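You operate a simulated robot arm through the tools that you are given. There is no shell and no other tool. Be economical: measure what you need, move in short steps, check, and stop when the job is done.

Carry out the task below with a simulated robot arm. There is one attempt and no reset: what you move stays moved.

Task
Wind two wraps of tape on the steel nipple.
Fine: nipple in the turntable, tape arm on to wind and clear again after; it ends standing in the steel tray. Where these are worked on the way, their far stop is far enough and under half their travel is too little: tape arm.

Only the result counts: the job must be done as asked and must still hold three seconds after the hand-in. Knocking over, shifting, dropping, spilling or breaking anything else fails it.

Robot
A 7-joint arm with a two-finger parallel gripper, fixed in place. Base frame: the origin is at the foot of the arm, x ahead of it, y to its left, z up; the work surface is at about z = 88. Readings come in cm, rad, newtons and seconds.
With the tool pointing down near the work surface it reaches from about 30 to 70 cm from the base axis. Its first joint turns from -1.152 to 1.152 rad. Payload 1.57 kg.
The TCP is the grasp point between the finger pads, 3 cm short of the fingertips. In the tool frame z runs along the fingers and y along their closing line. The gripper opens to 11 cm. The fingers are 2.4 cm wide and 1.2 cm thick; the gripper's body (4.8 by 11.2 cm) begins 7.8 cm behind the TCP.
Orientation is that of the tool frame in the base frame, as a unit quaternion [x, y, z, w]. With the fingers straight down and closing along the base's y, the tool's x points along the base's -x, its y along +y and its z along -z.

Tools
- The arm moves only by the tool move_arm. Its argument "series" is one flat list of numbers, 6 for each row, row after row: the shift along the base's x, y, z in units of 30 mm (1.0 is 30 mm), then the turn, a rotation vector about the base's x, y, z in units of 8 degrees (1.0 is 8 degrees). In form: [x, y, z, wx, wy, wz, x, y, z, wx, wy, wz, ...]. A call has 1 to 20 rows; each row shifts and turns the commanded pose from where the row before left it. "fingers" is the gripper command, from -1 (shut) to 1 (fully open), values between in proportion, set as the call begins (left out, the last holds). A call with a number of a shift or a turn outside -1 to 1 is refused whole. Each row takes 0.2 s and may step no farther than 5 cm and 0.15 rad from the row before; otherwise, or with a gripper value out of range, the whole call is refused. Where a pose cannot be reached the arm comes as near as it can. A force on the tool above 40 N (or 10 N above the force at the start of the call, whichever is more), or a blocked arm, ends the call early, and 0.2 s more pass. Each finger travels about 10.8 cm/s and halts on what it meets, pressing with about 21 N; the grip force reading is that of the motor and also rises with nothing between the fingers. The clock runs only during rows and for 0.2 s after the last one: add rows that do not move to give the fingers time. The reply holds the time, the measured pose of the TCP, the force on the tool along the base axes, the opening and the grip force, in the units named above and with some noise, with the torque about the TCP (base axes, N m) and any sound that the robot's microphone picked up, and new pictures: "show" is both (left out), scene, wrist or none.
- Cameras (640 x 400 px; columns grow to the right, rows downward): "scene" is fixed at [18.88, -39.91, 140.34]; the picture's right is [0.63, -0.78, 0.00], its down [-0.44, -0.36, -0.82] and it looks along [0.64, 0.52, -0.57] (base axes); focal length 265 px, centre (320, 200). "wrist" rides on the gripper at [7, 1.6, -14.1] in the tool frame; the picture's right is [-0.23, 0.97, 0.00], its down [-0.86, -0.20, -0.48] and it looks along [-0.47, -0.11, 0.88] (tool axes); focal length 222 px, centre (320, 200). There is no depth. A picture from a camera that has moved, and an enlarged one, comes with that camera's place and axes in the base frame and with its lens. The place of the scene camera against the robot may be out by one fixed shift of up to 1.2 cm in any direction.
- zoom(camera, box): a new picture of the part [left, top, right, bottom] of that camera's present view, enlarged. It takes no simulated time.
- hand_in(): hands the job in; it is judged then, once.

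Work in short steps. Places have to be worked out from the pictures, the camera data and where the tool is seen: move nearer, look again, correct. Check each grasp and each placing, and mend what went wrong. You have 120 turns and 200 pictures in all, those below and enlarged ones among them. Open the gripper and draw the arm clear of the work before you hand the job in, unless the task says otherwise; then end with one line.

The tools are called after "Call:" as a command line: name --argument value ..., lists and objects as JSON in quotes. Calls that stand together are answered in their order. move_arm: Moves the arm, as the interface text tells. Its arguments: {"type":"object","properties":{"series":{"type":"array","items":{"type":"number"}},"fingers":{"type":"number"},"show":{"type":"string","enum":["both","scene","wrist","none"]}},"required":["series"]} The other tools are called the same way: zoom (camera, box) takes an enlarged picture of a part of a camera's view; hand_in () hands the job in.

At the start:

```text
time_s: 0.0
ee_pos: [35.53, -15.99, 127.03]
orientation: [0.0, 1.0, 0.0, 0.0]
ft_force: [-0.5, -0.8, -0.2]
wrist_torque: [0.01, 0.0, 0.02]
opening: 11.03
finger_force: 0.1
```

scene: 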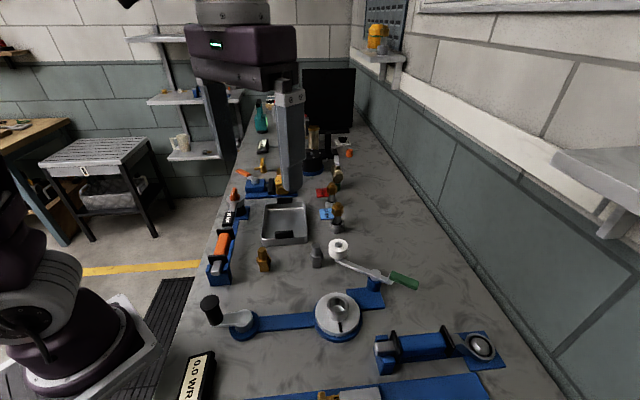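
wrist: 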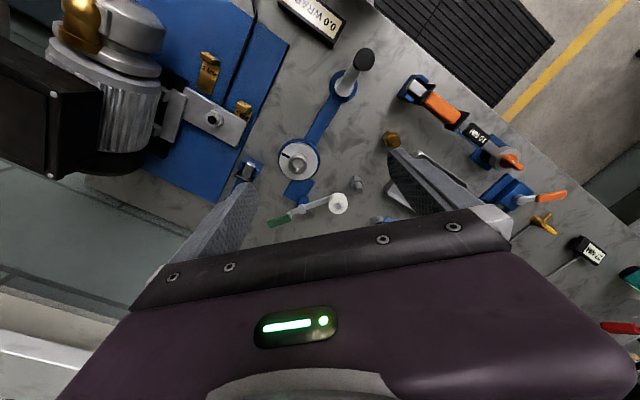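

I'll enlarge the scene around the turntable, the nipples and the tray to identify the parts.

Call:
zoom --camera "scene" --box '[180, 180, 440, 350]'

Call:
zoom --camera "wrist" --box '[220, 0, 480, 240]'

Call:
zoom --camera "scene" --box '[160, 300, 520, 400]'

```text
2.35 times, centred on (310, 265) of scene
camera zoom: at [18.88, -39.91, 140.34], right [0.63, -0.78, 0.0], down [-0.44, -0.36, -0.82], along [0.64, 0.52, -0.57], focal length 623 px, centre (344, 47)
```

zoom: 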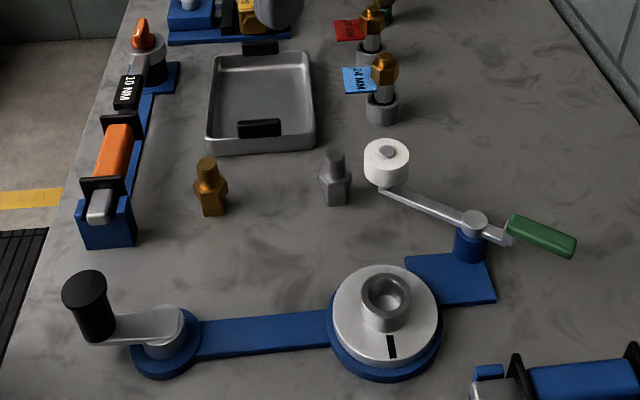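

```text
1.67 times, centred on (350, 120) of wrist
camera zoom: at [28.59, -14.36, 141.25], right [0.23, 0.97, 0.0], down [0.86, -0.2, 0.48], along [0.47, -0.11, -0.88], focal length 370 px, centre (270, 333)
```

zoom: 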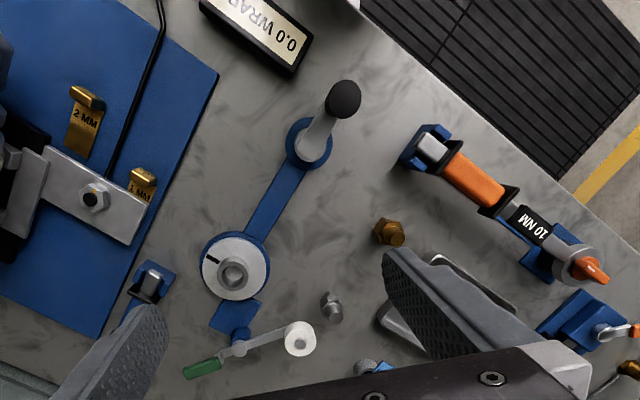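

```text
1.78 times, centred on (340, 350) of scene
camera zoom: at [18.88, -39.91, 140.34], right [0.63, -0.78, 0.0], down [-0.44, -0.36, -0.82], along [0.64, 0.52, -0.57], focal length 471 px, centre (284, -67)
```

zoom: 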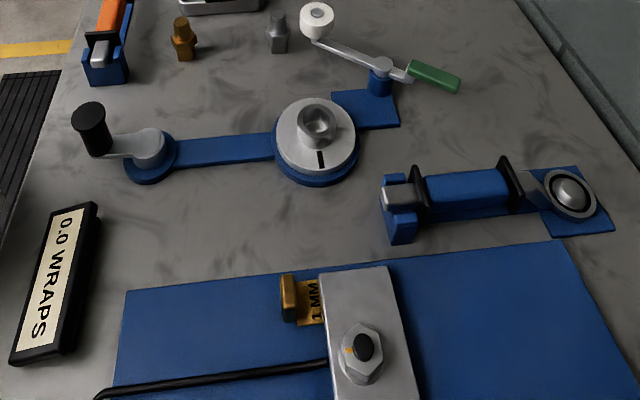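

The steel nipple stands near (54, -10.5), beside the tape spool. The turntable socket is near (44.5, -23), the crank near (31.5, -10) and the steel tray is further out. I'll go above the nipple and turn the tool 90° so the fingers close along x and clear the spool.

Call:
move_arm --series '[0.5, 0.15, -0.4, 0, 0, -0.9375, 0.5, 0.15, -0.4, 0, 0, -0.9375, 0.5, 0.15, -0.4, 0, 0, -0.9375, 0.5, 0.15, -0.4, 0, 0, -0.9375, 0.5, 0.15, -0.4, 0, 0, -0.9375, 0.5, 0.15, -0.4, 0, 0, -0.9375, 0.5, 0.15, -0.4, 0, 0, -0.9375, 0.5, 0.15, -0.4, 0, 0, -0.9375, 0.5, 0.15, -0.4, 0, 0, -0.9375, 0.5, 0.15, -0.4, 0, 0, -0.9375, 0.5, 0.15, -0.4, 0, 0, -0.9375, 0.5, 0.15, -0.4, 0, 0, -0.9375]'

```text
time_s: 2.6
ee_pos: [53.66, -10.53, 112.78]
orientation: [0.708, 0.706, 0.0, 0.0]
ft_force: [-0.4, 0.2, -0.1]
wrist_torque: [0.0, -0.02, -0.02]
opening: 11.01
finger_force: 0.1
camera wrist: at [55.2, -3.67, 126.87], right [0.97, -0.23, 0.0], down [-0.2, -0.85, 0.48], along [-0.11, -0.47, -0.88], focal length 222 px, centre (320, 200)
```

scene: 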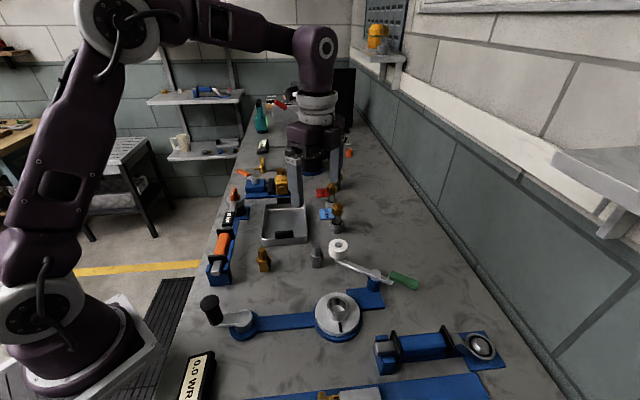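
wrist: 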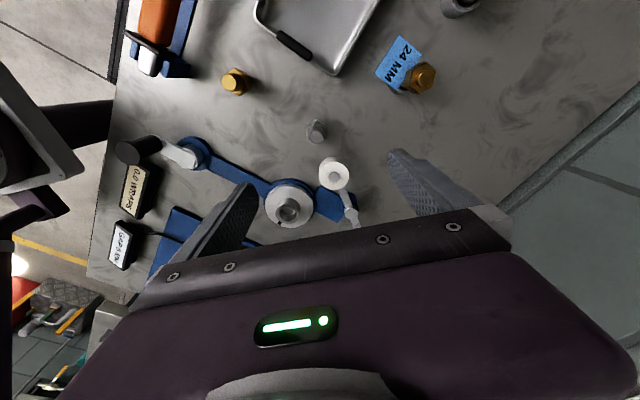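

The nipple is in view. I'll enlarge it to fix its place and height, and check the turntable socket from here.

Call:
zoom --camera "wrist" --box '[240, 90, 400, 240]'

Call:
zoom --camera "scene" --box '[290, 220, 390, 350]'

```text
2.67 times, centred on (320, 165) of wrist
camera zoom: at [55.2, -3.67, 126.87], right [0.97, -0.23, 0.0], down [-0.2, -0.85, 0.48], along [-0.11, -0.47, -0.88], focal length 592 px, centre (320, 293)
```

zoom: 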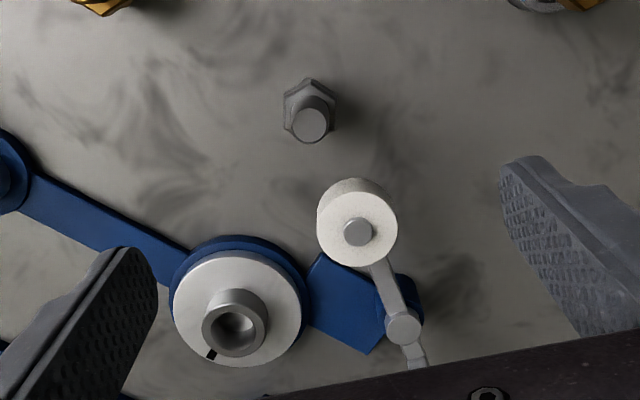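

```text
3.08 times, centred on (340, 285) of scene
camera zoom: at [18.88, -39.91, 140.34], right [0.63, -0.78, 0.0], down [-0.44, -0.36, -0.82], along [0.64, 0.52, -0.57], focal length 815 px, centre (258, -62)
```

zoom: 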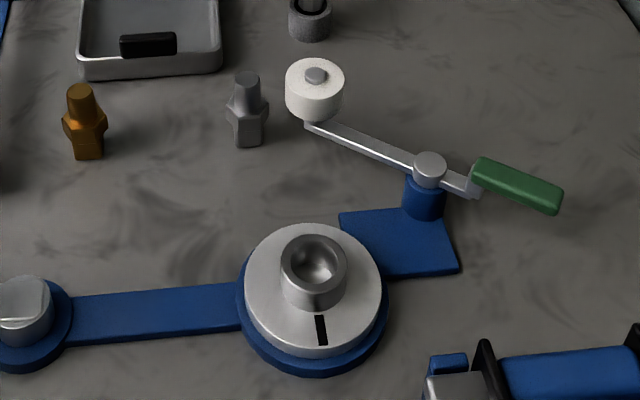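

From the wrist view the nipple axis is near (53.0, -10.7), and it seems about 6 cm tall with a wide hex collar. I'll move down closer and look again.

Call:
move_arm --series '[-0.1, 0, -0.8, 0, 0, 0, -0.1, 0, -0.8, 0, 0, 0, 0, 0, -0.8, 0, 0, 0, 0, 0, -0.6, 0, 0, 0]' --show "none"

Call:
zoom --camera "wrist" --box '[220, 60, 420, 220]'

Call:
zoom --camera "scene" --box '[290, 220, 350, 280]'

```text
time_s: 3.6
ee_pos: [52.87, -10.55, 103.65]
orientation: [0.707, 0.707, 0.0, -0.001]
ft_force: [0.0, -0.6, 0.3]
wrist_torque: [0.01, 0.04, 0.02]
opening: 11.0
finger_force: 0.1
```

```text
2.50 times, centred on (320, 140) of wrist
camera zoom: at [54.53, -3.62, 117.81], right [0.97, -0.23, 0.0], down [-0.2, -0.85, 0.48], along [-0.11, -0.47, -0.88], focal length 555 px, centre (320, 350)
```

zoom: 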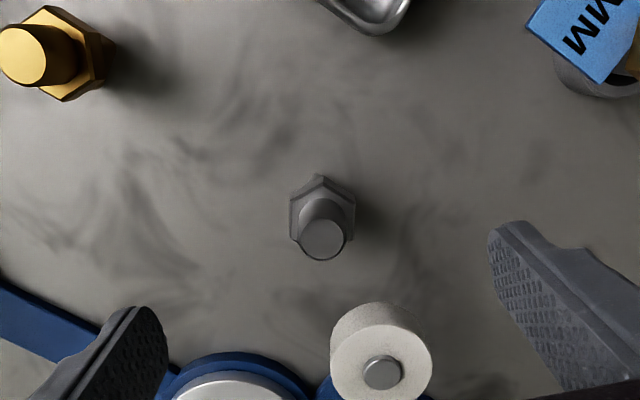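

```text
6.67 times, centred on (320, 250) of scene
camera zoom: at [18.88, -39.91, 140.34], right [0.63, -0.78, 0.0], down [-0.44, -0.36, -0.82], along [0.64, 0.52, -0.57], focal length 1766 px, centre (320, -133)
```

zoom: 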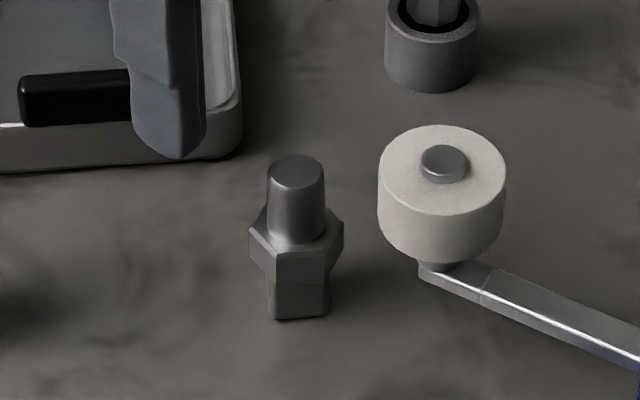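

The nipple has a narrow foot, a hex collar at z≈89.5–91 and a spigot up to z≈94. Its axis is near (52.95, -10.9) and the collar flats are turned about -14°. I'll align to the flats and go down to TCP z≈93 so the fingertips take only the collar.

Call:
move_arm --series '[0.03, -0.12, -0.6, 0, 0, -0.9, 0, 0, -0.8, 0, 0, -0.85, 0, 0, -0.8, 0, 0, 0, 0, 0, -0.7, 0, 0, 0, 0, 0, -0.65, 0, 0, 0]'

```text
time_s: 4.8
ee_pos: [53.11, -10.83, 93.01]
orientation: [0.788, 0.615, 0.0, -0.001]
ft_force: [0.1, -0.2, -0.7]
wrist_torque: [0.03, 0.03, 0.01]
opening: 11.01
finger_force: 0.1
camera wrist: at [56.33, -4.58, 107.18], right [0.89, -0.46, 0.0], down [-0.4, -0.78, 0.48], along [-0.22, -0.43, -0.88], focal length 222 px, centre (320, 200)
```

scene: 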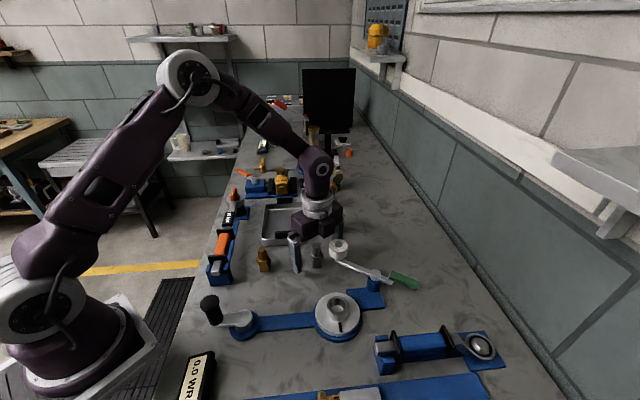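
wrist: 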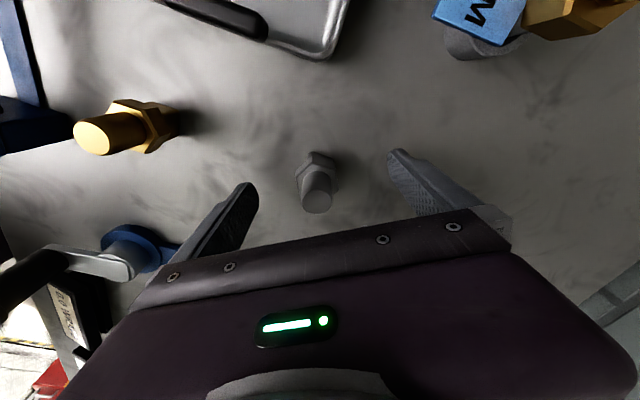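

The nipple's top works out at (52.9, -10.9), so it is centred between the fingers. Closing now.

Call:
move_arm --series '[0, 0, 0, 0, 0, 0, 0, 0, 0, 0, 0, 0, 0, 0, 0, 0, 0, 0]' --fingers -1 --show "wrist"

```text
time_s: 5.6
ee_pos: [52.99, -11.03, 93.08]
orientation: [0.788, 0.615, 0.0, 0.0]
ft_force: [0.3, 0.1, -0.5]
wrist_torque: [0.01, 0.02, 0.0]
opening: 4.03
finger_force: 20.2
camera wrist: at [56.34, -4.59, 107.2], right [0.89, -0.46, 0.0], down [-0.4, -0.78, 0.48], along [-0.22, -0.43, -0.88], focal length 222 px, centre (320, 200)
```

wrist: 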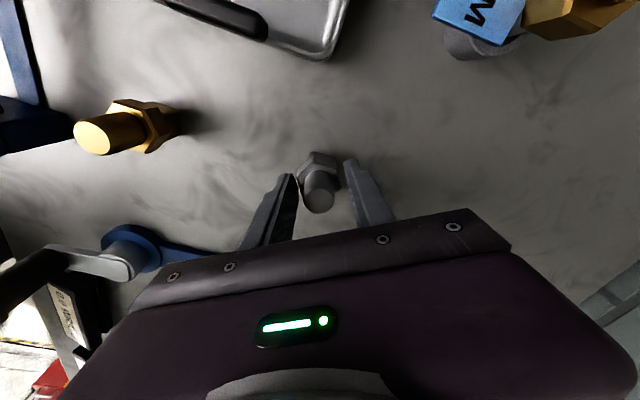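

The fingers stopped at 4.03 cm, wider than I estimated. I'll look closely at the grip.

Call:
zoom --camera "wrist" --box '[260, 130, 390, 230]'

Call:
zoom --camera "scene" --box '[270, 210, 360, 290]'

```text
4.00 times, centred on (325, 180) of wrist
camera zoom: at [56.34, -4.59, 107.2], right [0.89, -0.46, 0.0], down [-0.4, -0.78, 0.48], along [-0.22, -0.43, -0.88], focal length 888 px, centre (300, 280)
```

zoom: 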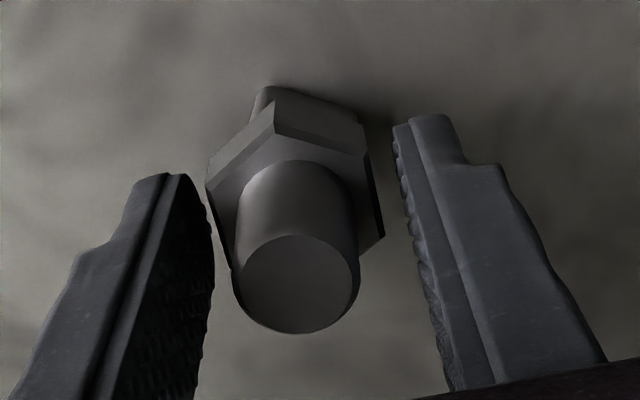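

```text
5.00 times, centred on (315, 250) of scene
camera zoom: at [18.88, -39.91, 140.34], right [0.63, -0.78, 0.0], down [-0.44, -0.36, -0.82], along [0.64, 0.52, -0.57], focal length 1324 px, centre (345, -50)
```

zoom: 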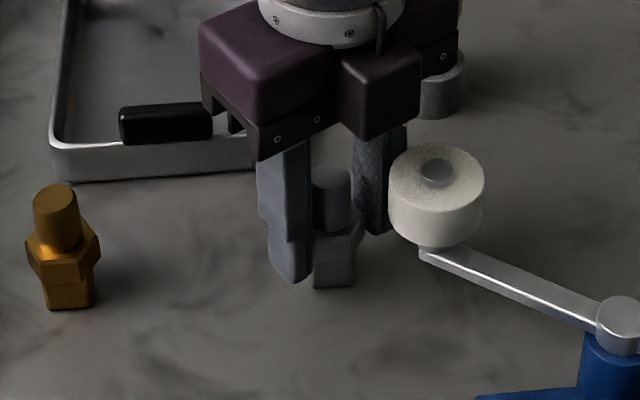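

By my measure the flats are about 3.2 cm apart, but the opening reads 4.0. I'll wait a little to see whether the fingers are still moving.

Call:
move_arm --series '[0, 0, 0, 0, 0, 0, 0, 0, 0, 0, 0, 0]' --show "none"

Call:
zoom --camera "wrist" --box '[200, 100, 460, 300]'

```text
time_s: 6.2
ee_pos: [52.98, -10.91, 93.04]
orientation: [0.788, 0.615, 0.0, 0.001]
ft_force: [0.6, 0.1, 0.5]
wrist_torque: [0.0, 0.02, -0.05]
opening: 4.0
finger_force: 21.5
```

```text
2.00 times, centred on (330, 200) of wrist
camera zoom: at [56.34, -4.59, 107.21], right [0.89, -0.46, 0.0], down [-0.4, -0.78, 0.48], along [-0.22, -0.43, -0.88], focal length 444 px, centre (300, 200)
```

zoom: 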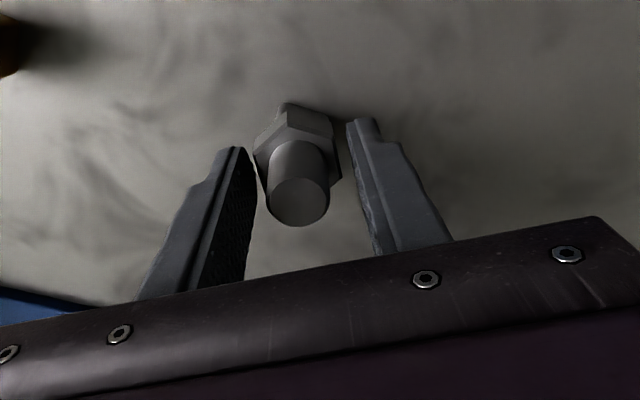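

The readings are steady at 4.0 cm and 21 N. I'll lift 3 cm and see whether the nipple comes along.

Call:
move_arm --series '[0, 0, 0.3, 0, 0, 0, 0, 0, 0.7, 0, 0, 0]'

Call:
zoom --camera "scene" --box '[270, 200, 360, 280]'

```text
time_s: 6.8
ee_pos: [53.11, -10.95, 96.01]
orientation: [0.788, 0.616, 0.001, 0.0]
ft_force: [0.7, 0.2, -1.6]
wrist_torque: [0.0, 0.0, 0.0]
opening: 4.01
finger_force: 20.8
camera wrist: at [56.34, -4.55, 110.22], right [0.89, -0.46, 0.0], down [-0.4, -0.78, 0.48], along [-0.22, -0.43, -0.88], focal length 222 px, centre (320, 200)
```

scene: 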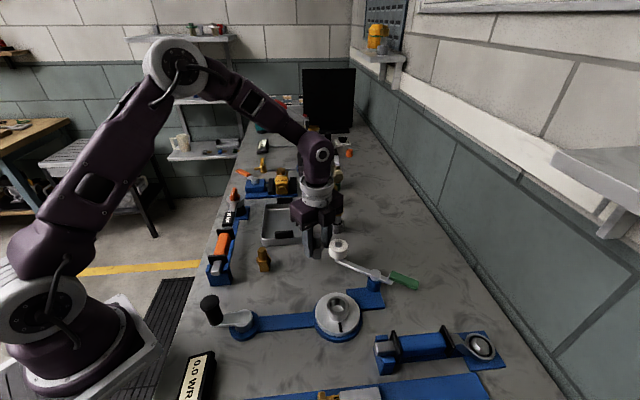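
wrist: 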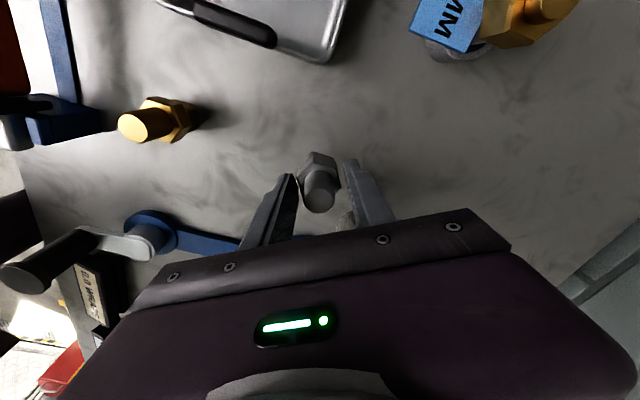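

```text
5.00 times, centred on (315, 240) of scene
camera zoom: at [18.88, -39.91, 140.34], right [0.63, -0.78, 0.0], down [-0.44, -0.36, -0.82], along [0.64, 0.52, -0.57], focal length 1324 px, centre (345, 0)
```

zoom: 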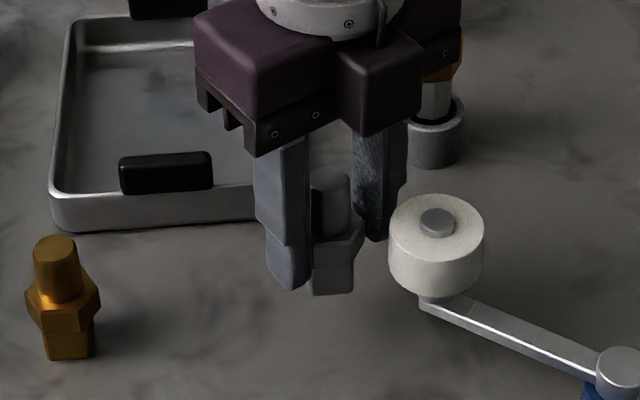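

The nipple is held and lifted. Three sight lines agree on the socket rim at about (44.45, -23.5, 92). I'll rise clear of the spool and carry it above the socket.

Call:
move_arm --series '[0, 0, 0.9, 0, 0, 0, 0, 0, 0.9, 0, 0, 0, 0, 0, 0.7, 0, 0, 0, -0.5, -0.7, 0, 0, 0, 0, -0.6, -0.9, 0, 0, 0, 0, -0.6, -0.9, 0, 0, 0, 0, -0.6, -0.9, 0, 0, 0, 0, -0.55, -0.78, -0.2, 0, 0, 0, 0, 0, -0.3, 0, 0, 0]'

Call:
zoom --camera "wrist" --box '[220, 100, 420, 250]'

Call:
zoom --camera "scene" --box '[280, 220, 420, 350]'

```text
time_s: 8.8
ee_pos: [44.56, -23.49, 102.04]
orientation: [0.788, 0.616, 0.0, 0.0]
ft_force: [-0.9, 0.3, -0.5]
wrist_torque: [0.01, -0.01, 0.0]
opening: 4.0
finger_force: 21.6
camera wrist: at [47.78, -17.13, 116.2], right [0.89, -0.46, 0.0], down [-0.4, -0.78, 0.48], along [-0.22, -0.43, -0.88], focal length 222 px, centre (320, 200)
```

scene: 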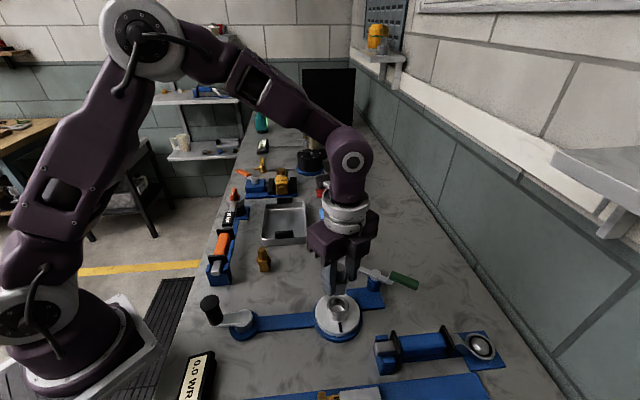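
wrist: 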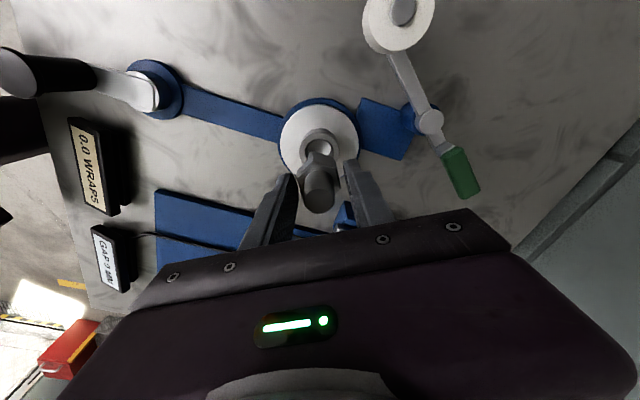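

```text
2.67 times, centred on (320, 175) of wrist
camera zoom: at [47.78, -17.13, 116.2], right [0.89, -0.46, 0.0], down [-0.4, -0.78, 0.48], along [-0.22, -0.43, -0.88], focal length 592 px, centre (320, 267)
```

zoom: 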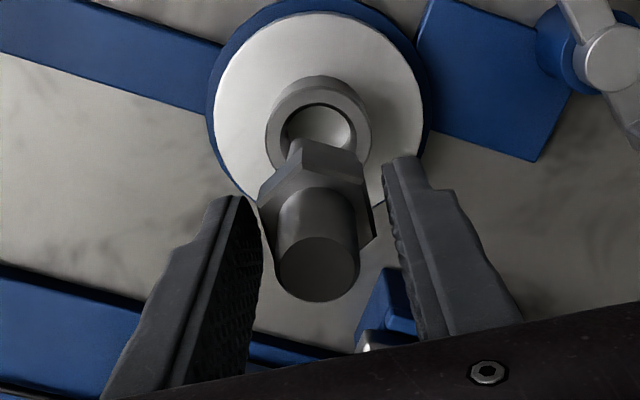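

```text
3.08 times, centred on (350, 285) of scene
camera zoom: at [18.88, -39.92, 140.34], right [0.63, -0.78, 0.0], down [-0.44, -0.36, -0.82], along [0.64, 0.52, -0.57], focal length 815 px, centre (228, -62)
```

zoom: 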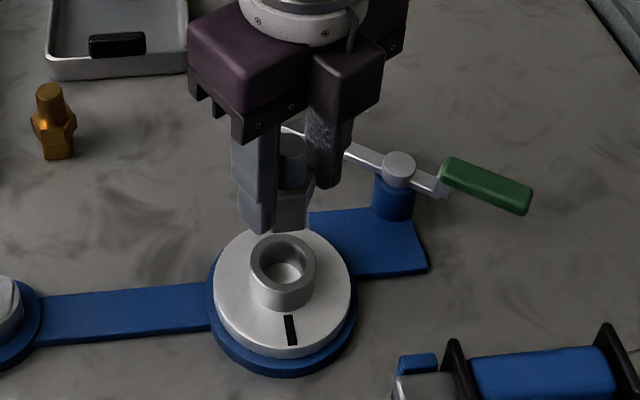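

The socket works out near (44.7, -23.2) from this view and the nipple hangs at (44.4, -23.5). I'll shift slightly, go down to just above the rim and look again.

Call:
move_arm --series '[0.05, 0.08, -0.5, 0, 0, 0, 0, 0, -0.6, 0, 0, 0]' --show "none"

Call:
zoom --camera "wrist" --box '[250, 100, 390, 230]'

Call:
zoom --camera "scene" --box '[290, 250, 390, 350]'

```text
time_s: 9.4
ee_pos: [44.65, -23.31, 98.7]
orientation: [0.788, 0.616, -0.001, 0.0]
ft_force: [-0.4, -0.7, -1.9]
wrist_torque: [0.02, -0.01, 0.0]
opening: 3.99
finger_force: 20.8
```

```text
3.08 times, centred on (320, 165) of wrist
camera zoom: at [47.93, -16.87, 112.85], right [0.89, -0.46, 0.0], down [-0.4, -0.78, 0.48], along [-0.22, -0.43, -0.88], focal length 684 px, centre (320, 308)
```

zoom: 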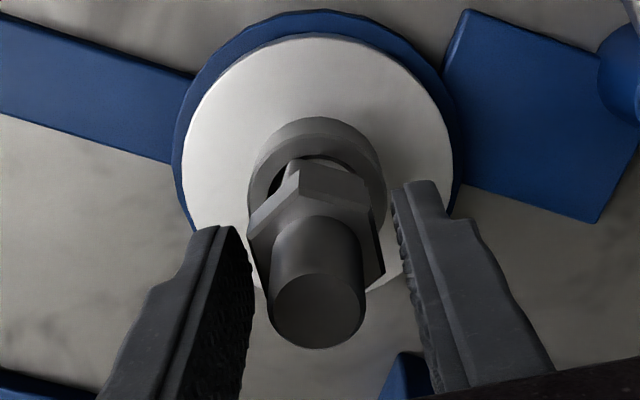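

```text
4.00 times, centred on (340, 300) of scene
camera zoom: at [18.88, -39.91, 140.34], right [0.63, -0.78, 0.0], down [-0.44, -0.36, -0.82], along [0.64, 0.52, -0.57], focal length 1060 px, centre (240, -200)
```

zoom: 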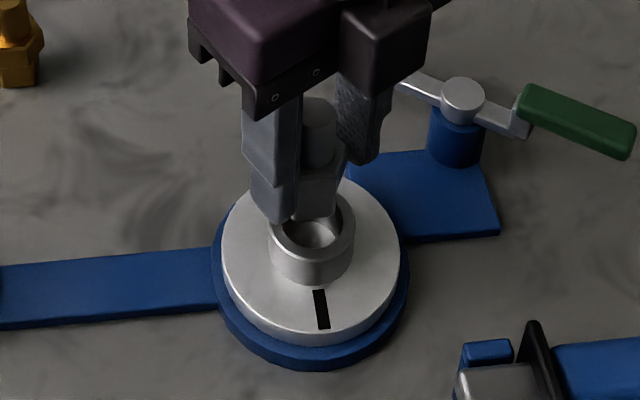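

Both views agree within 0.25 cm; a small +y correction of 0.2 centres it. Then I'll lower gently toward seating.

Call:
move_arm --series '[0, 0.07, 0, 0, 0, 0, 0, 0, -0.3, 0, 0, 0, 0, 0, -0.3, 0, 0, 0, 0, 0, -0.2, 0, 0, 0]' --show "none"

Call:
zoom --camera "wrist" --box '[250, 100, 390, 230]'

Call:
zoom --camera "scene" --box '[290, 250, 390, 350]'

```text
time_s: 10.4
ee_pos: [44.7, -22.95, 96.43]
orientation: [0.788, 0.616, 0.0, 0.0]
ft_force: [-6.8, 0.5, 17.7]
wrist_torque: [-0.05, 0.19, -0.15]
opening: 2.97
finger_force: 20.9
```

```text
3.08 times, centred on (320, 165) of wrist
camera zoom: at [47.89, -16.63, 110.55], right [0.89, -0.46, 0.0], down [-0.4, -0.78, 0.48], along [-0.22, -0.43, -0.88], focal length 684 px, centre (320, 308)
```

zoom: 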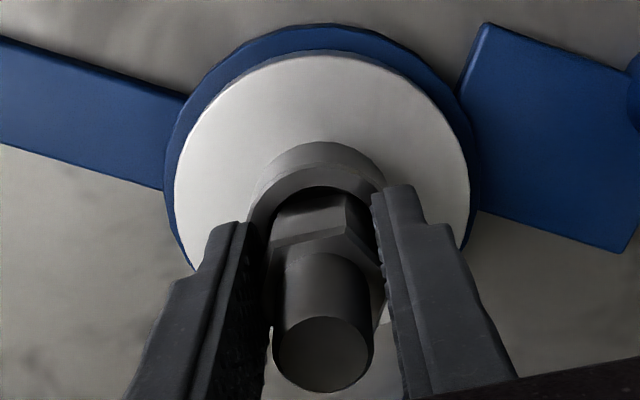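

```text
4.00 times, centred on (340, 300) of scene
camera zoom: at [18.84, -39.9, 140.35], right [0.63, -0.78, 0.0], down [-0.44, -0.36, -0.82], along [0.64, 0.52, -0.57], focal length 1060 px, centre (240, -200)
```

zoom: 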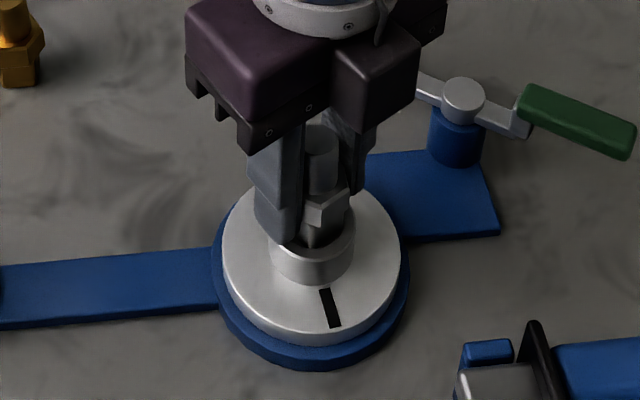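

The foot caught the rim: the nipple slid up about 2 cm in the grip, and the opening fell to 2.97, so the fingers now hold the foot. The rim must be higher (z≈93.4) and further in +y. I'll lift and check the hold before setting it back on the table for a new grip.

Call:
move_arm --series '[0, 0, 0.4, 0, 0, 0, 0, 0, 0.6, 0, 0, 0]' --show "none"

Call:
zoom --camera "wrist" --box '[250, 100, 390, 230]'

Call:
zoom --camera "scene" --box '[290, 240, 390, 340]'

```text
time_s: 11.0
ee_pos: [44.68, -22.99, 99.42]
orientation: [0.788, 0.616, 0.0, 0.0]
ft_force: [0.2, 0.3, -0.2]
wrist_torque: [0.02, -0.01, 0.03]
opening: 2.95
finger_force: 20.7
```

```text
3.08 times, centred on (320, 165) of wrist
camera zoom: at [47.89, -16.62, 113.51], right [0.89, -0.46, 0.0], down [-0.4, -0.78, 0.48], along [-0.22, -0.43, -0.88], focal length 684 px, centre (320, 308)
```

zoom: 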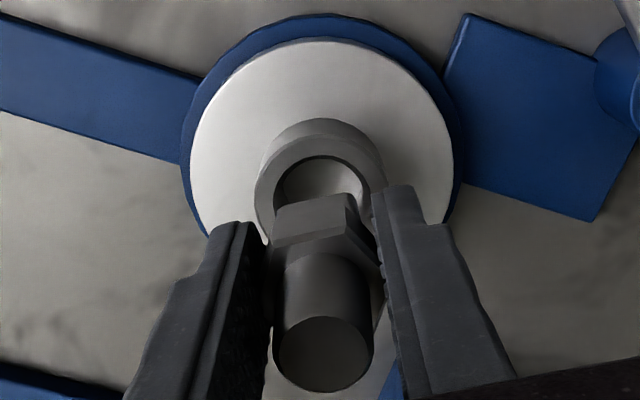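

```text
4.00 times, centred on (340, 290) of scene
camera zoom: at [18.88, -39.91, 140.34], right [0.63, -0.78, 0.0], down [-0.44, -0.36, -0.82], along [0.64, 0.52, -0.57], focal length 1060 px, centre (240, -160)
```

zoom: 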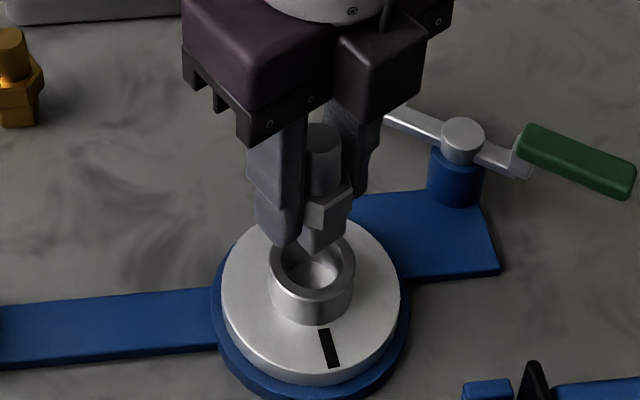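

It is held squarely, with the collar now between the flat part of the pads. The earlier 4.0 cm grip was on the recessed tips, so it slipped. I'll set the nipple back at its first place and regrip it by the spigot, which keeps the tips clear of the rim.

Call:
move_arm --series '[0, 0, 0.8, 0, 0, 0, 0, 0, 0.8, 0, 0, 0, 0.5, 0.7, 0.2, 0, 0, 0, 0.6, 0.9, 0, 0, 0, 0, 0.6, 0.9, 0, 0, 0, 0, 0.6, 0.85, 0, 0, 0, 0, 0.5, 0.7, 0, 0, 0, 0, 0, 0, -0.8, 0, 0, 0, 0, 0, -0.9, 0, 0, 0, 0, 0, -0.9, 0, 0, 0, 0, 0, -0.9, 0, 0, 0, 0, 0, -0.5, 0, 0, 0]' --show "wrist"

Call:
zoom --camera "scene" --box '[270, 210, 360, 290]'

```text
time_s: 13.6
ee_pos: [53.1, -10.89, 92.61]
orientation: [0.788, 0.616, 0.0, 0.0]
ft_force: [-0.2, -1.0, -1.2]
wrist_torque: [0.01, -0.01, 0.02]
opening: 2.92
finger_force: 20.6
camera wrist: at [56.34, -4.57, 106.9], right [0.89, -0.46, 0.0], down [-0.4, -0.78, 0.48], along [-0.22, -0.43, -0.88], focal length 222 px, centre (320, 200)
```

wrist: 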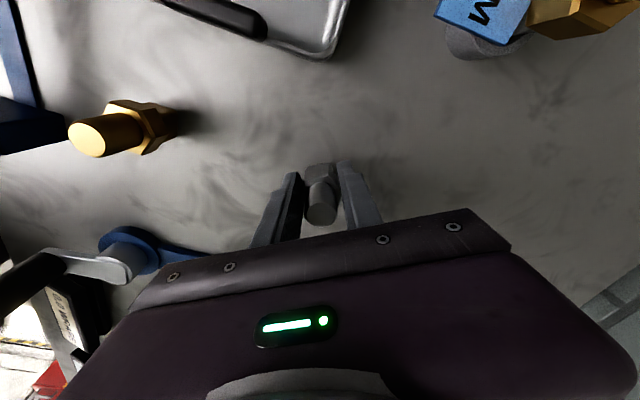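

```text
5.00 times, centred on (315, 250) of scene
camera zoom: at [18.88, -39.91, 140.34], right [0.63, -0.78, 0.0], down [-0.44, -0.36, -0.82], along [0.64, 0.52, -0.57], focal length 1324 px, centre (345, -50)
```

zoom: 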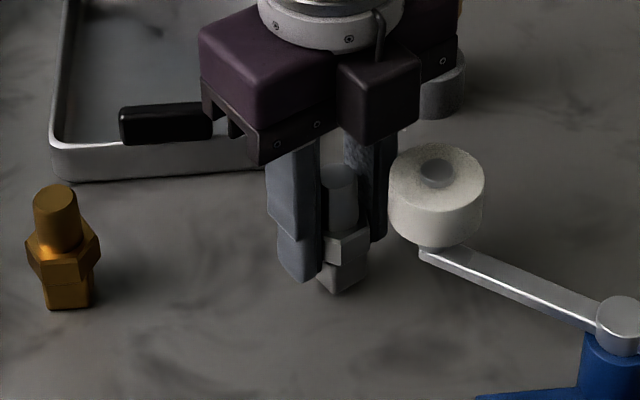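

The foot looks close to the table already. I'll go down in small steps and watch the force.

Call:
move_arm --series '[0, 0, -0.1, 0, 0, 0]' --show "none"

Call:
move_arm --series '[0, 0, -0.1, 0, 0, 0]' --show "none"

Call:
move_arm --series '[0, 0, -0.1, 0, 0, 0]' --show "none"

```text
time_s: 14.0
ee_pos: [53.15, -10.88, 92.37]
orientation: [0.788, 0.615, 0.0, 0.0]
ft_force: [0.0, -0.2, -1.4]
wrist_torque: [-0.02, -0.01, 0.0]
opening: 2.95
finger_force: 21.3
```

```text
time_s: 14.4
ee_pos: [53.24, -10.94, 92.23]
orientation: [0.788, 0.616, 0.0, 0.001]
ft_force: [-3.4, 0.7, 17.3]
wrist_torque: [0.15, 0.1, 0.01]
opening: 2.96
finger_force: 21.0
```

```text
time_s: 14.8
ee_pos: [53.05, -11.01, 91.87]
orientation: [0.788, 0.616, 0.0, 0.001]
ft_force: [-0.6, -1.2, 17.7]
wrist_torque: [0.07, 0.01, -0.01]
opening: 2.96
finger_force: 20.9
```

The foot reached the table at TCP z≈92.2, so it stands. I'll open, rise to spigot height and check that it stands upright.

Call:
move_arm --series '[0, 0, 0, 0, 0, 0, 0, 0, 0, 0, 0, 0, 0, 0, 0.5, 0, 0, 0, 0, 0, 0.5, 0, 0, 0]' --fingers 0.2 --show "none"

Call:
zoom --camera "wrist" --box '[240, 110, 400, 240]'

Call:
zoom --camera "scene" --box '[270, 210, 360, 290]'

```text
time_s: 15.8
ee_pos: [52.95, -10.78, 94.93]
orientation: [0.788, 0.616, 0.0, 0.0]
ft_force: [-0.5, 0.6, 0.5]
wrist_torque: [0.04, 0.01, 0.02]
opening: 6.61
finger_force: 0.0
```

```text
3.08 times, centred on (320, 175) of wrist
camera zoom: at [56.29, -4.54, 109.05], right [0.89, -0.46, 0.0], down [-0.4, -0.78, 0.48], along [-0.22, -0.43, -0.88], focal length 684 px, centre (320, 277)
```

zoom: 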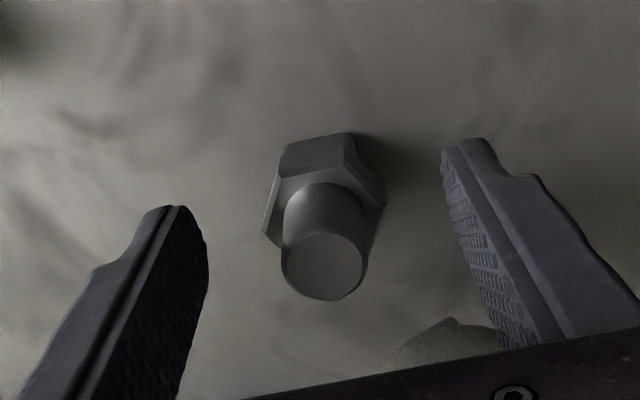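

```text
5.00 times, centred on (315, 250) of scene
camera zoom: at [18.88, -39.91, 140.34], right [0.63, -0.78, 0.0], down [-0.44, -0.36, -0.82], along [0.64, 0.52, -0.57], focal length 1324 px, centre (345, -50)
```

zoom: 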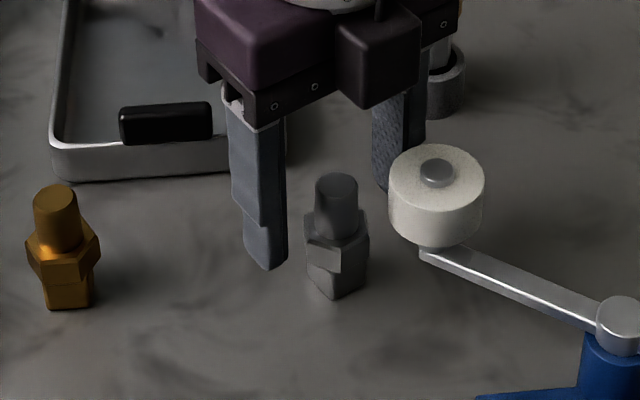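

The nipple stands upright, but its foot looks square and turned. I'll look closer at its shape and at the socket's hole before regripping.

Call:
zoom --camera "scene" --box '[302, 236, 342, 266]'

Call:
zoom --camera "scene" --box '[310, 285, 370, 345]'

Call:
zoom --camera "wrist" --box '[290, 140, 350, 220]'

```text
13.33 times, centred on (322, 251) of scene
camera zoom: at [18.88, -39.91, 140.34], right [0.63, -0.78, 0.0], down [-0.44, -0.36, -0.82], along [0.64, 0.52, -0.57], focal length 3532 px, centre (293, -480)
```

zoom: 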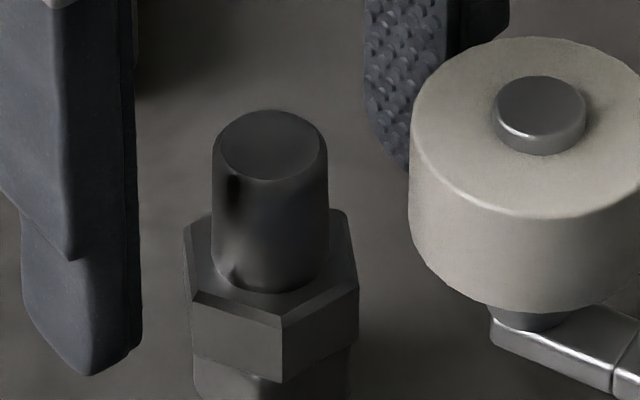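

```text
6.67 times, centred on (340, 315) of scene
camera zoom: at [18.88, -39.91, 140.34], right [0.63, -0.78, 0.0], down [-0.44, -0.36, -0.82], along [0.64, 0.52, -0.57], focal length 1766 px, centre (187, -567)
```

zoom: 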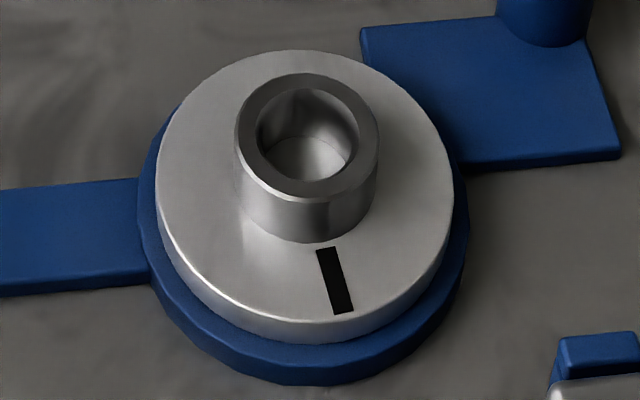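

```text
5.00 times, centred on (320, 180) of wrist
camera zoom: at [56.29, -4.54, 109.05], right [0.89, -0.46, 0.0], down [-0.4, -0.78, 0.48], along [-0.22, -0.43, -0.88], focal length 1111 px, centre (320, 300)
```

zoom: 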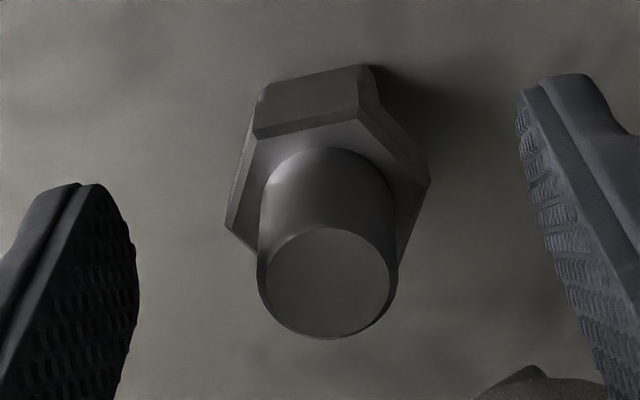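

The nipple moved about 0.8 cm toward -y in the grip and now stands upright at (52.8, -11.65). The socket is a plain round cup about 3.0 cm wide. I'll centre on the spigot, put the tips just above the collar (TCP z≈94.4) and grip.

Call:
move_arm --series '[-0.05, -0.28, 0, 0, 0, 0, 0, 0, -0.17, 0, 0, 0, 0, 0, 0, 0, 0, 0]' --show "none"

Call:
zoom --camera "wrist" --box '[240, 110, 400, 240]'

```text
time_s: 16.6
ee_pos: [52.91, -11.69, 94.24]
orientation: [0.788, 0.616, 0.0, 0.0]
ft_force: [-0.4, -0.4, -0.2]
wrist_torque: [0.01, -0.01, -0.03]
opening: 6.62
finger_force: 0.1
```

```text
3.08 times, centred on (320, 175) of wrist
camera zoom: at [56.14, -5.37, 108.48], right [0.89, -0.46, 0.0], down [-0.4, -0.78, 0.48], along [-0.22, -0.43, -0.88], focal length 684 px, centre (320, 277)
```

zoom: 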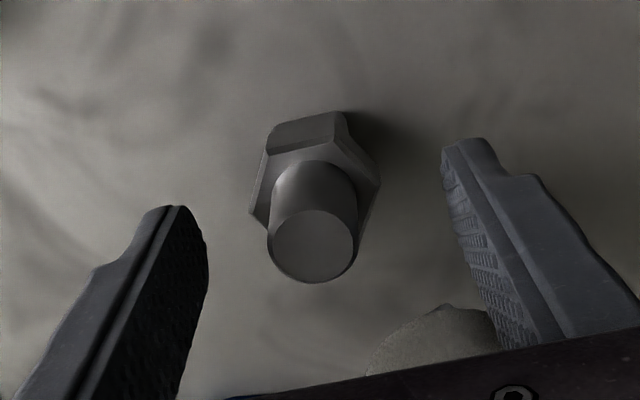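

Centred on the spigot. Closing the fingers.

Call:
move_arm --series '[0, 0, 0, 0, 0, 0, 0, 0, 0, 0, 0, 0, 0, 0, 0, 0, 0, 0]' --fingers -1 --show "none"

Call:
zoom --camera "wrist" --box '[240, 110, 400, 240]'

Call:
zoom --camera "scene" --box '[270, 210, 360, 290]'

```text
time_s: 17.4
ee_pos: [52.94, -11.72, 94.25]
orientation: [0.788, 0.616, 0.001, -0.001]
ft_force: [-0.6, -0.3, 0.5]
wrist_torque: [-0.01, 0.03, 0.04]
opening: 2.94
finger_force: 20.9
```

```text
3.08 times, centred on (320, 175) of wrist
camera zoom: at [56.14, -5.37, 108.47], right [0.89, -0.46, 0.0], down [-0.4, -0.78, 0.48], along [-0.22, -0.43, -0.88], focal length 684 px, centre (320, 277)
```

zoom: 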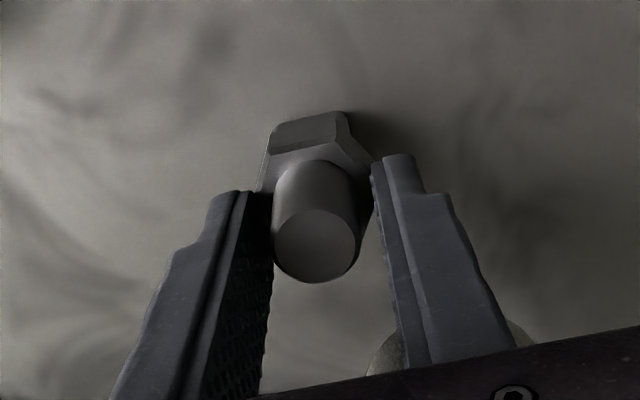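

```text
5.00 times, centred on (315, 250) of scene
camera zoom: at [18.88, -39.91, 140.34], right [0.63, -0.78, 0.0], down [-0.44, -0.36, -0.82], along [0.64, 0.52, -0.57], focal length 1324 px, centre (345, -50)
```

zoom: 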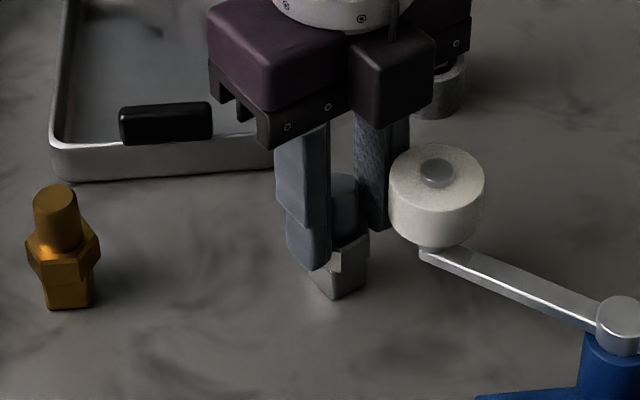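

The grip is on the spigot (2.94 cm, 21 N). I'll lift well clear, carry it over the socket to about 2 cm above the rim, and compare.

Call:
move_arm --series '[0, 0, 0.6, 0, 0, 0, 0, 0, 0.9, 0, 0, 0, 0, 0, 0.9, 0, 0, 0, 0, 0, 0.9, 0, 0, 0, 0, 0, 0.6, 0, 0, 0, -0.5, -0.7, 0, 0, 0, 0, -0.6, -0.8, 0, 0, 0, 0, -0.6, -0.9, 0, 0, 0, 0, -0.6, -0.8, 0, 0, 0, 0, -0.47, -0.6, -0.4, 0, 0, 0, 0, 0, -0.7, 0, 0, 0, 0, 0, -0.6, 0, 0, 0]' --show "none"

Call:
zoom --camera "wrist" --box '[240, 90, 400, 240]'

Call:
zoom --camera "scene" --box '[290, 240, 390, 340]'

```text
time_s: 20.0
ee_pos: [44.78, -23.14, 100.75]
orientation: [0.788, 0.616, 0.0, 0.0]
ft_force: [0.0, 0.9, 0.1]
wrist_torque: [-0.02, -0.01, 0.0]
opening: 2.95
finger_force: 20.7
```

```text
2.67 times, centred on (320, 165) of wrist
camera zoom: at [47.87, -16.73, 115.03], right [0.89, -0.46, 0.0], down [-0.4, -0.78, 0.48], along [-0.22, -0.43, -0.88], focal length 592 px, centre (320, 293)
```

zoom: 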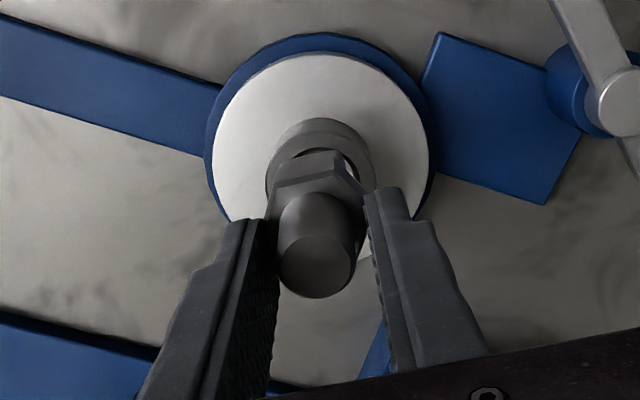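

```text
4.00 times, centred on (340, 290) of scene
camera zoom: at [18.88, -39.92, 140.34], right [0.63, -0.78, 0.0], down [-0.44, -0.36, -0.82], along [0.64, 0.52, -0.57], focal length 1060 px, centre (240, -160)
```

zoom: 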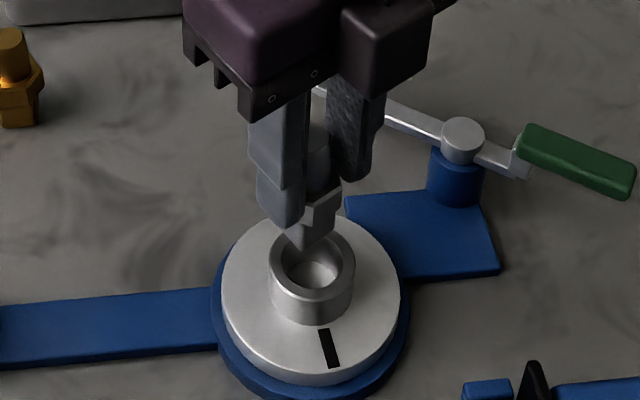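

Both views show the nipple within about 0.15 cm of the socket axis. I'll lower it to just above the rim and recheck.

Call:
move_arm --series '[0, 0, -0.3, 0, 0, 0, 0, 0, -0.3, 0, 0, 0]' --show "none"

Call:
zoom --camera "wrist" --box '[270, 110, 370, 220]'

Call:
zoom --camera "scene" --box '[310, 270, 370, 330]'

```text
time_s: 20.6
ee_pos: [44.54, -23.0, 99.04]
orientation: [0.788, 0.616, -0.001, 0.001]
ft_force: [-0.2, 0.6, -0.7]
wrist_torque: [0.01, 0.03, 0.02]
opening: 2.93
finger_force: 21.2
```

```text
3.64 times, centred on (320, 165) of wrist
camera zoom: at [47.83, -16.73, 113.27], right [0.89, -0.46, 0.0], down [-0.4, -0.78, 0.48], along [-0.22, -0.43, -0.88], focal length 808 px, centre (320, 327)
```

zoom: 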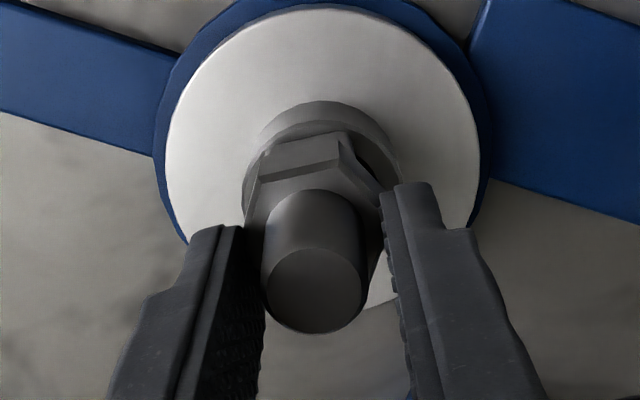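

```text
6.67 times, centred on (340, 300) of scene
camera zoom: at [18.88, -39.91, 140.34], right [0.63, -0.78, 0.0], down [-0.44, -0.36, -0.82], along [0.64, 0.52, -0.57], focal length 1766 px, centre (187, -467)
```

zoom: 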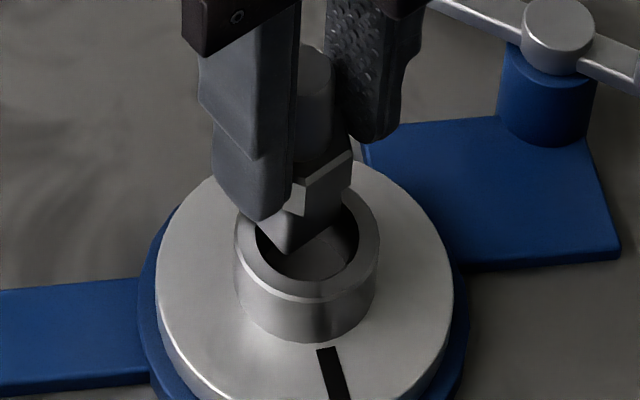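

The scene view hints that the foot sits slightly off toward the camera's left. I'll enlarge more to be sure before lowering.

Call:
zoom --camera "scene" --box '[322, 280, 354, 304]'

Call:
zoom --camera "wrist" --box '[300, 130, 350, 180]'

```text
16.00 times, centred on (338, 292) of scene
camera zoom: at [18.88, -39.91, 140.34], right [0.63, -0.78, 0.0], down [-0.44, -0.36, -0.82], along [0.64, 0.52, -0.57], focal length 4238 px, centre (32, -1272)
```

zoom: 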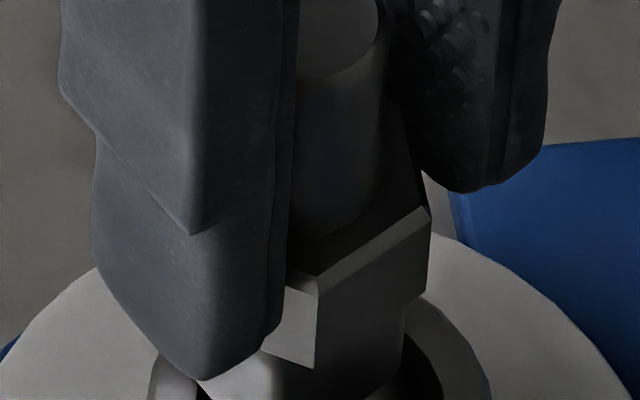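

```text
8.00 times, centred on (325, 155) of wrist
camera zoom: at [47.83, -16.73, 113.27], right [0.89, -0.46, 0.0], down [-0.4, -0.78, 0.48], along [-0.22, -0.43, -0.88], focal length 1777 px, centre (280, 560)
```

zoom: 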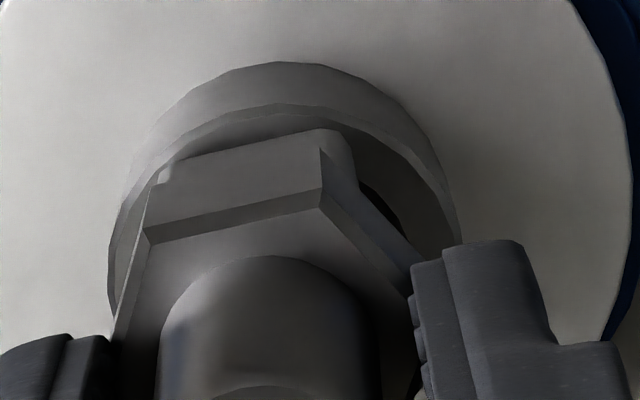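

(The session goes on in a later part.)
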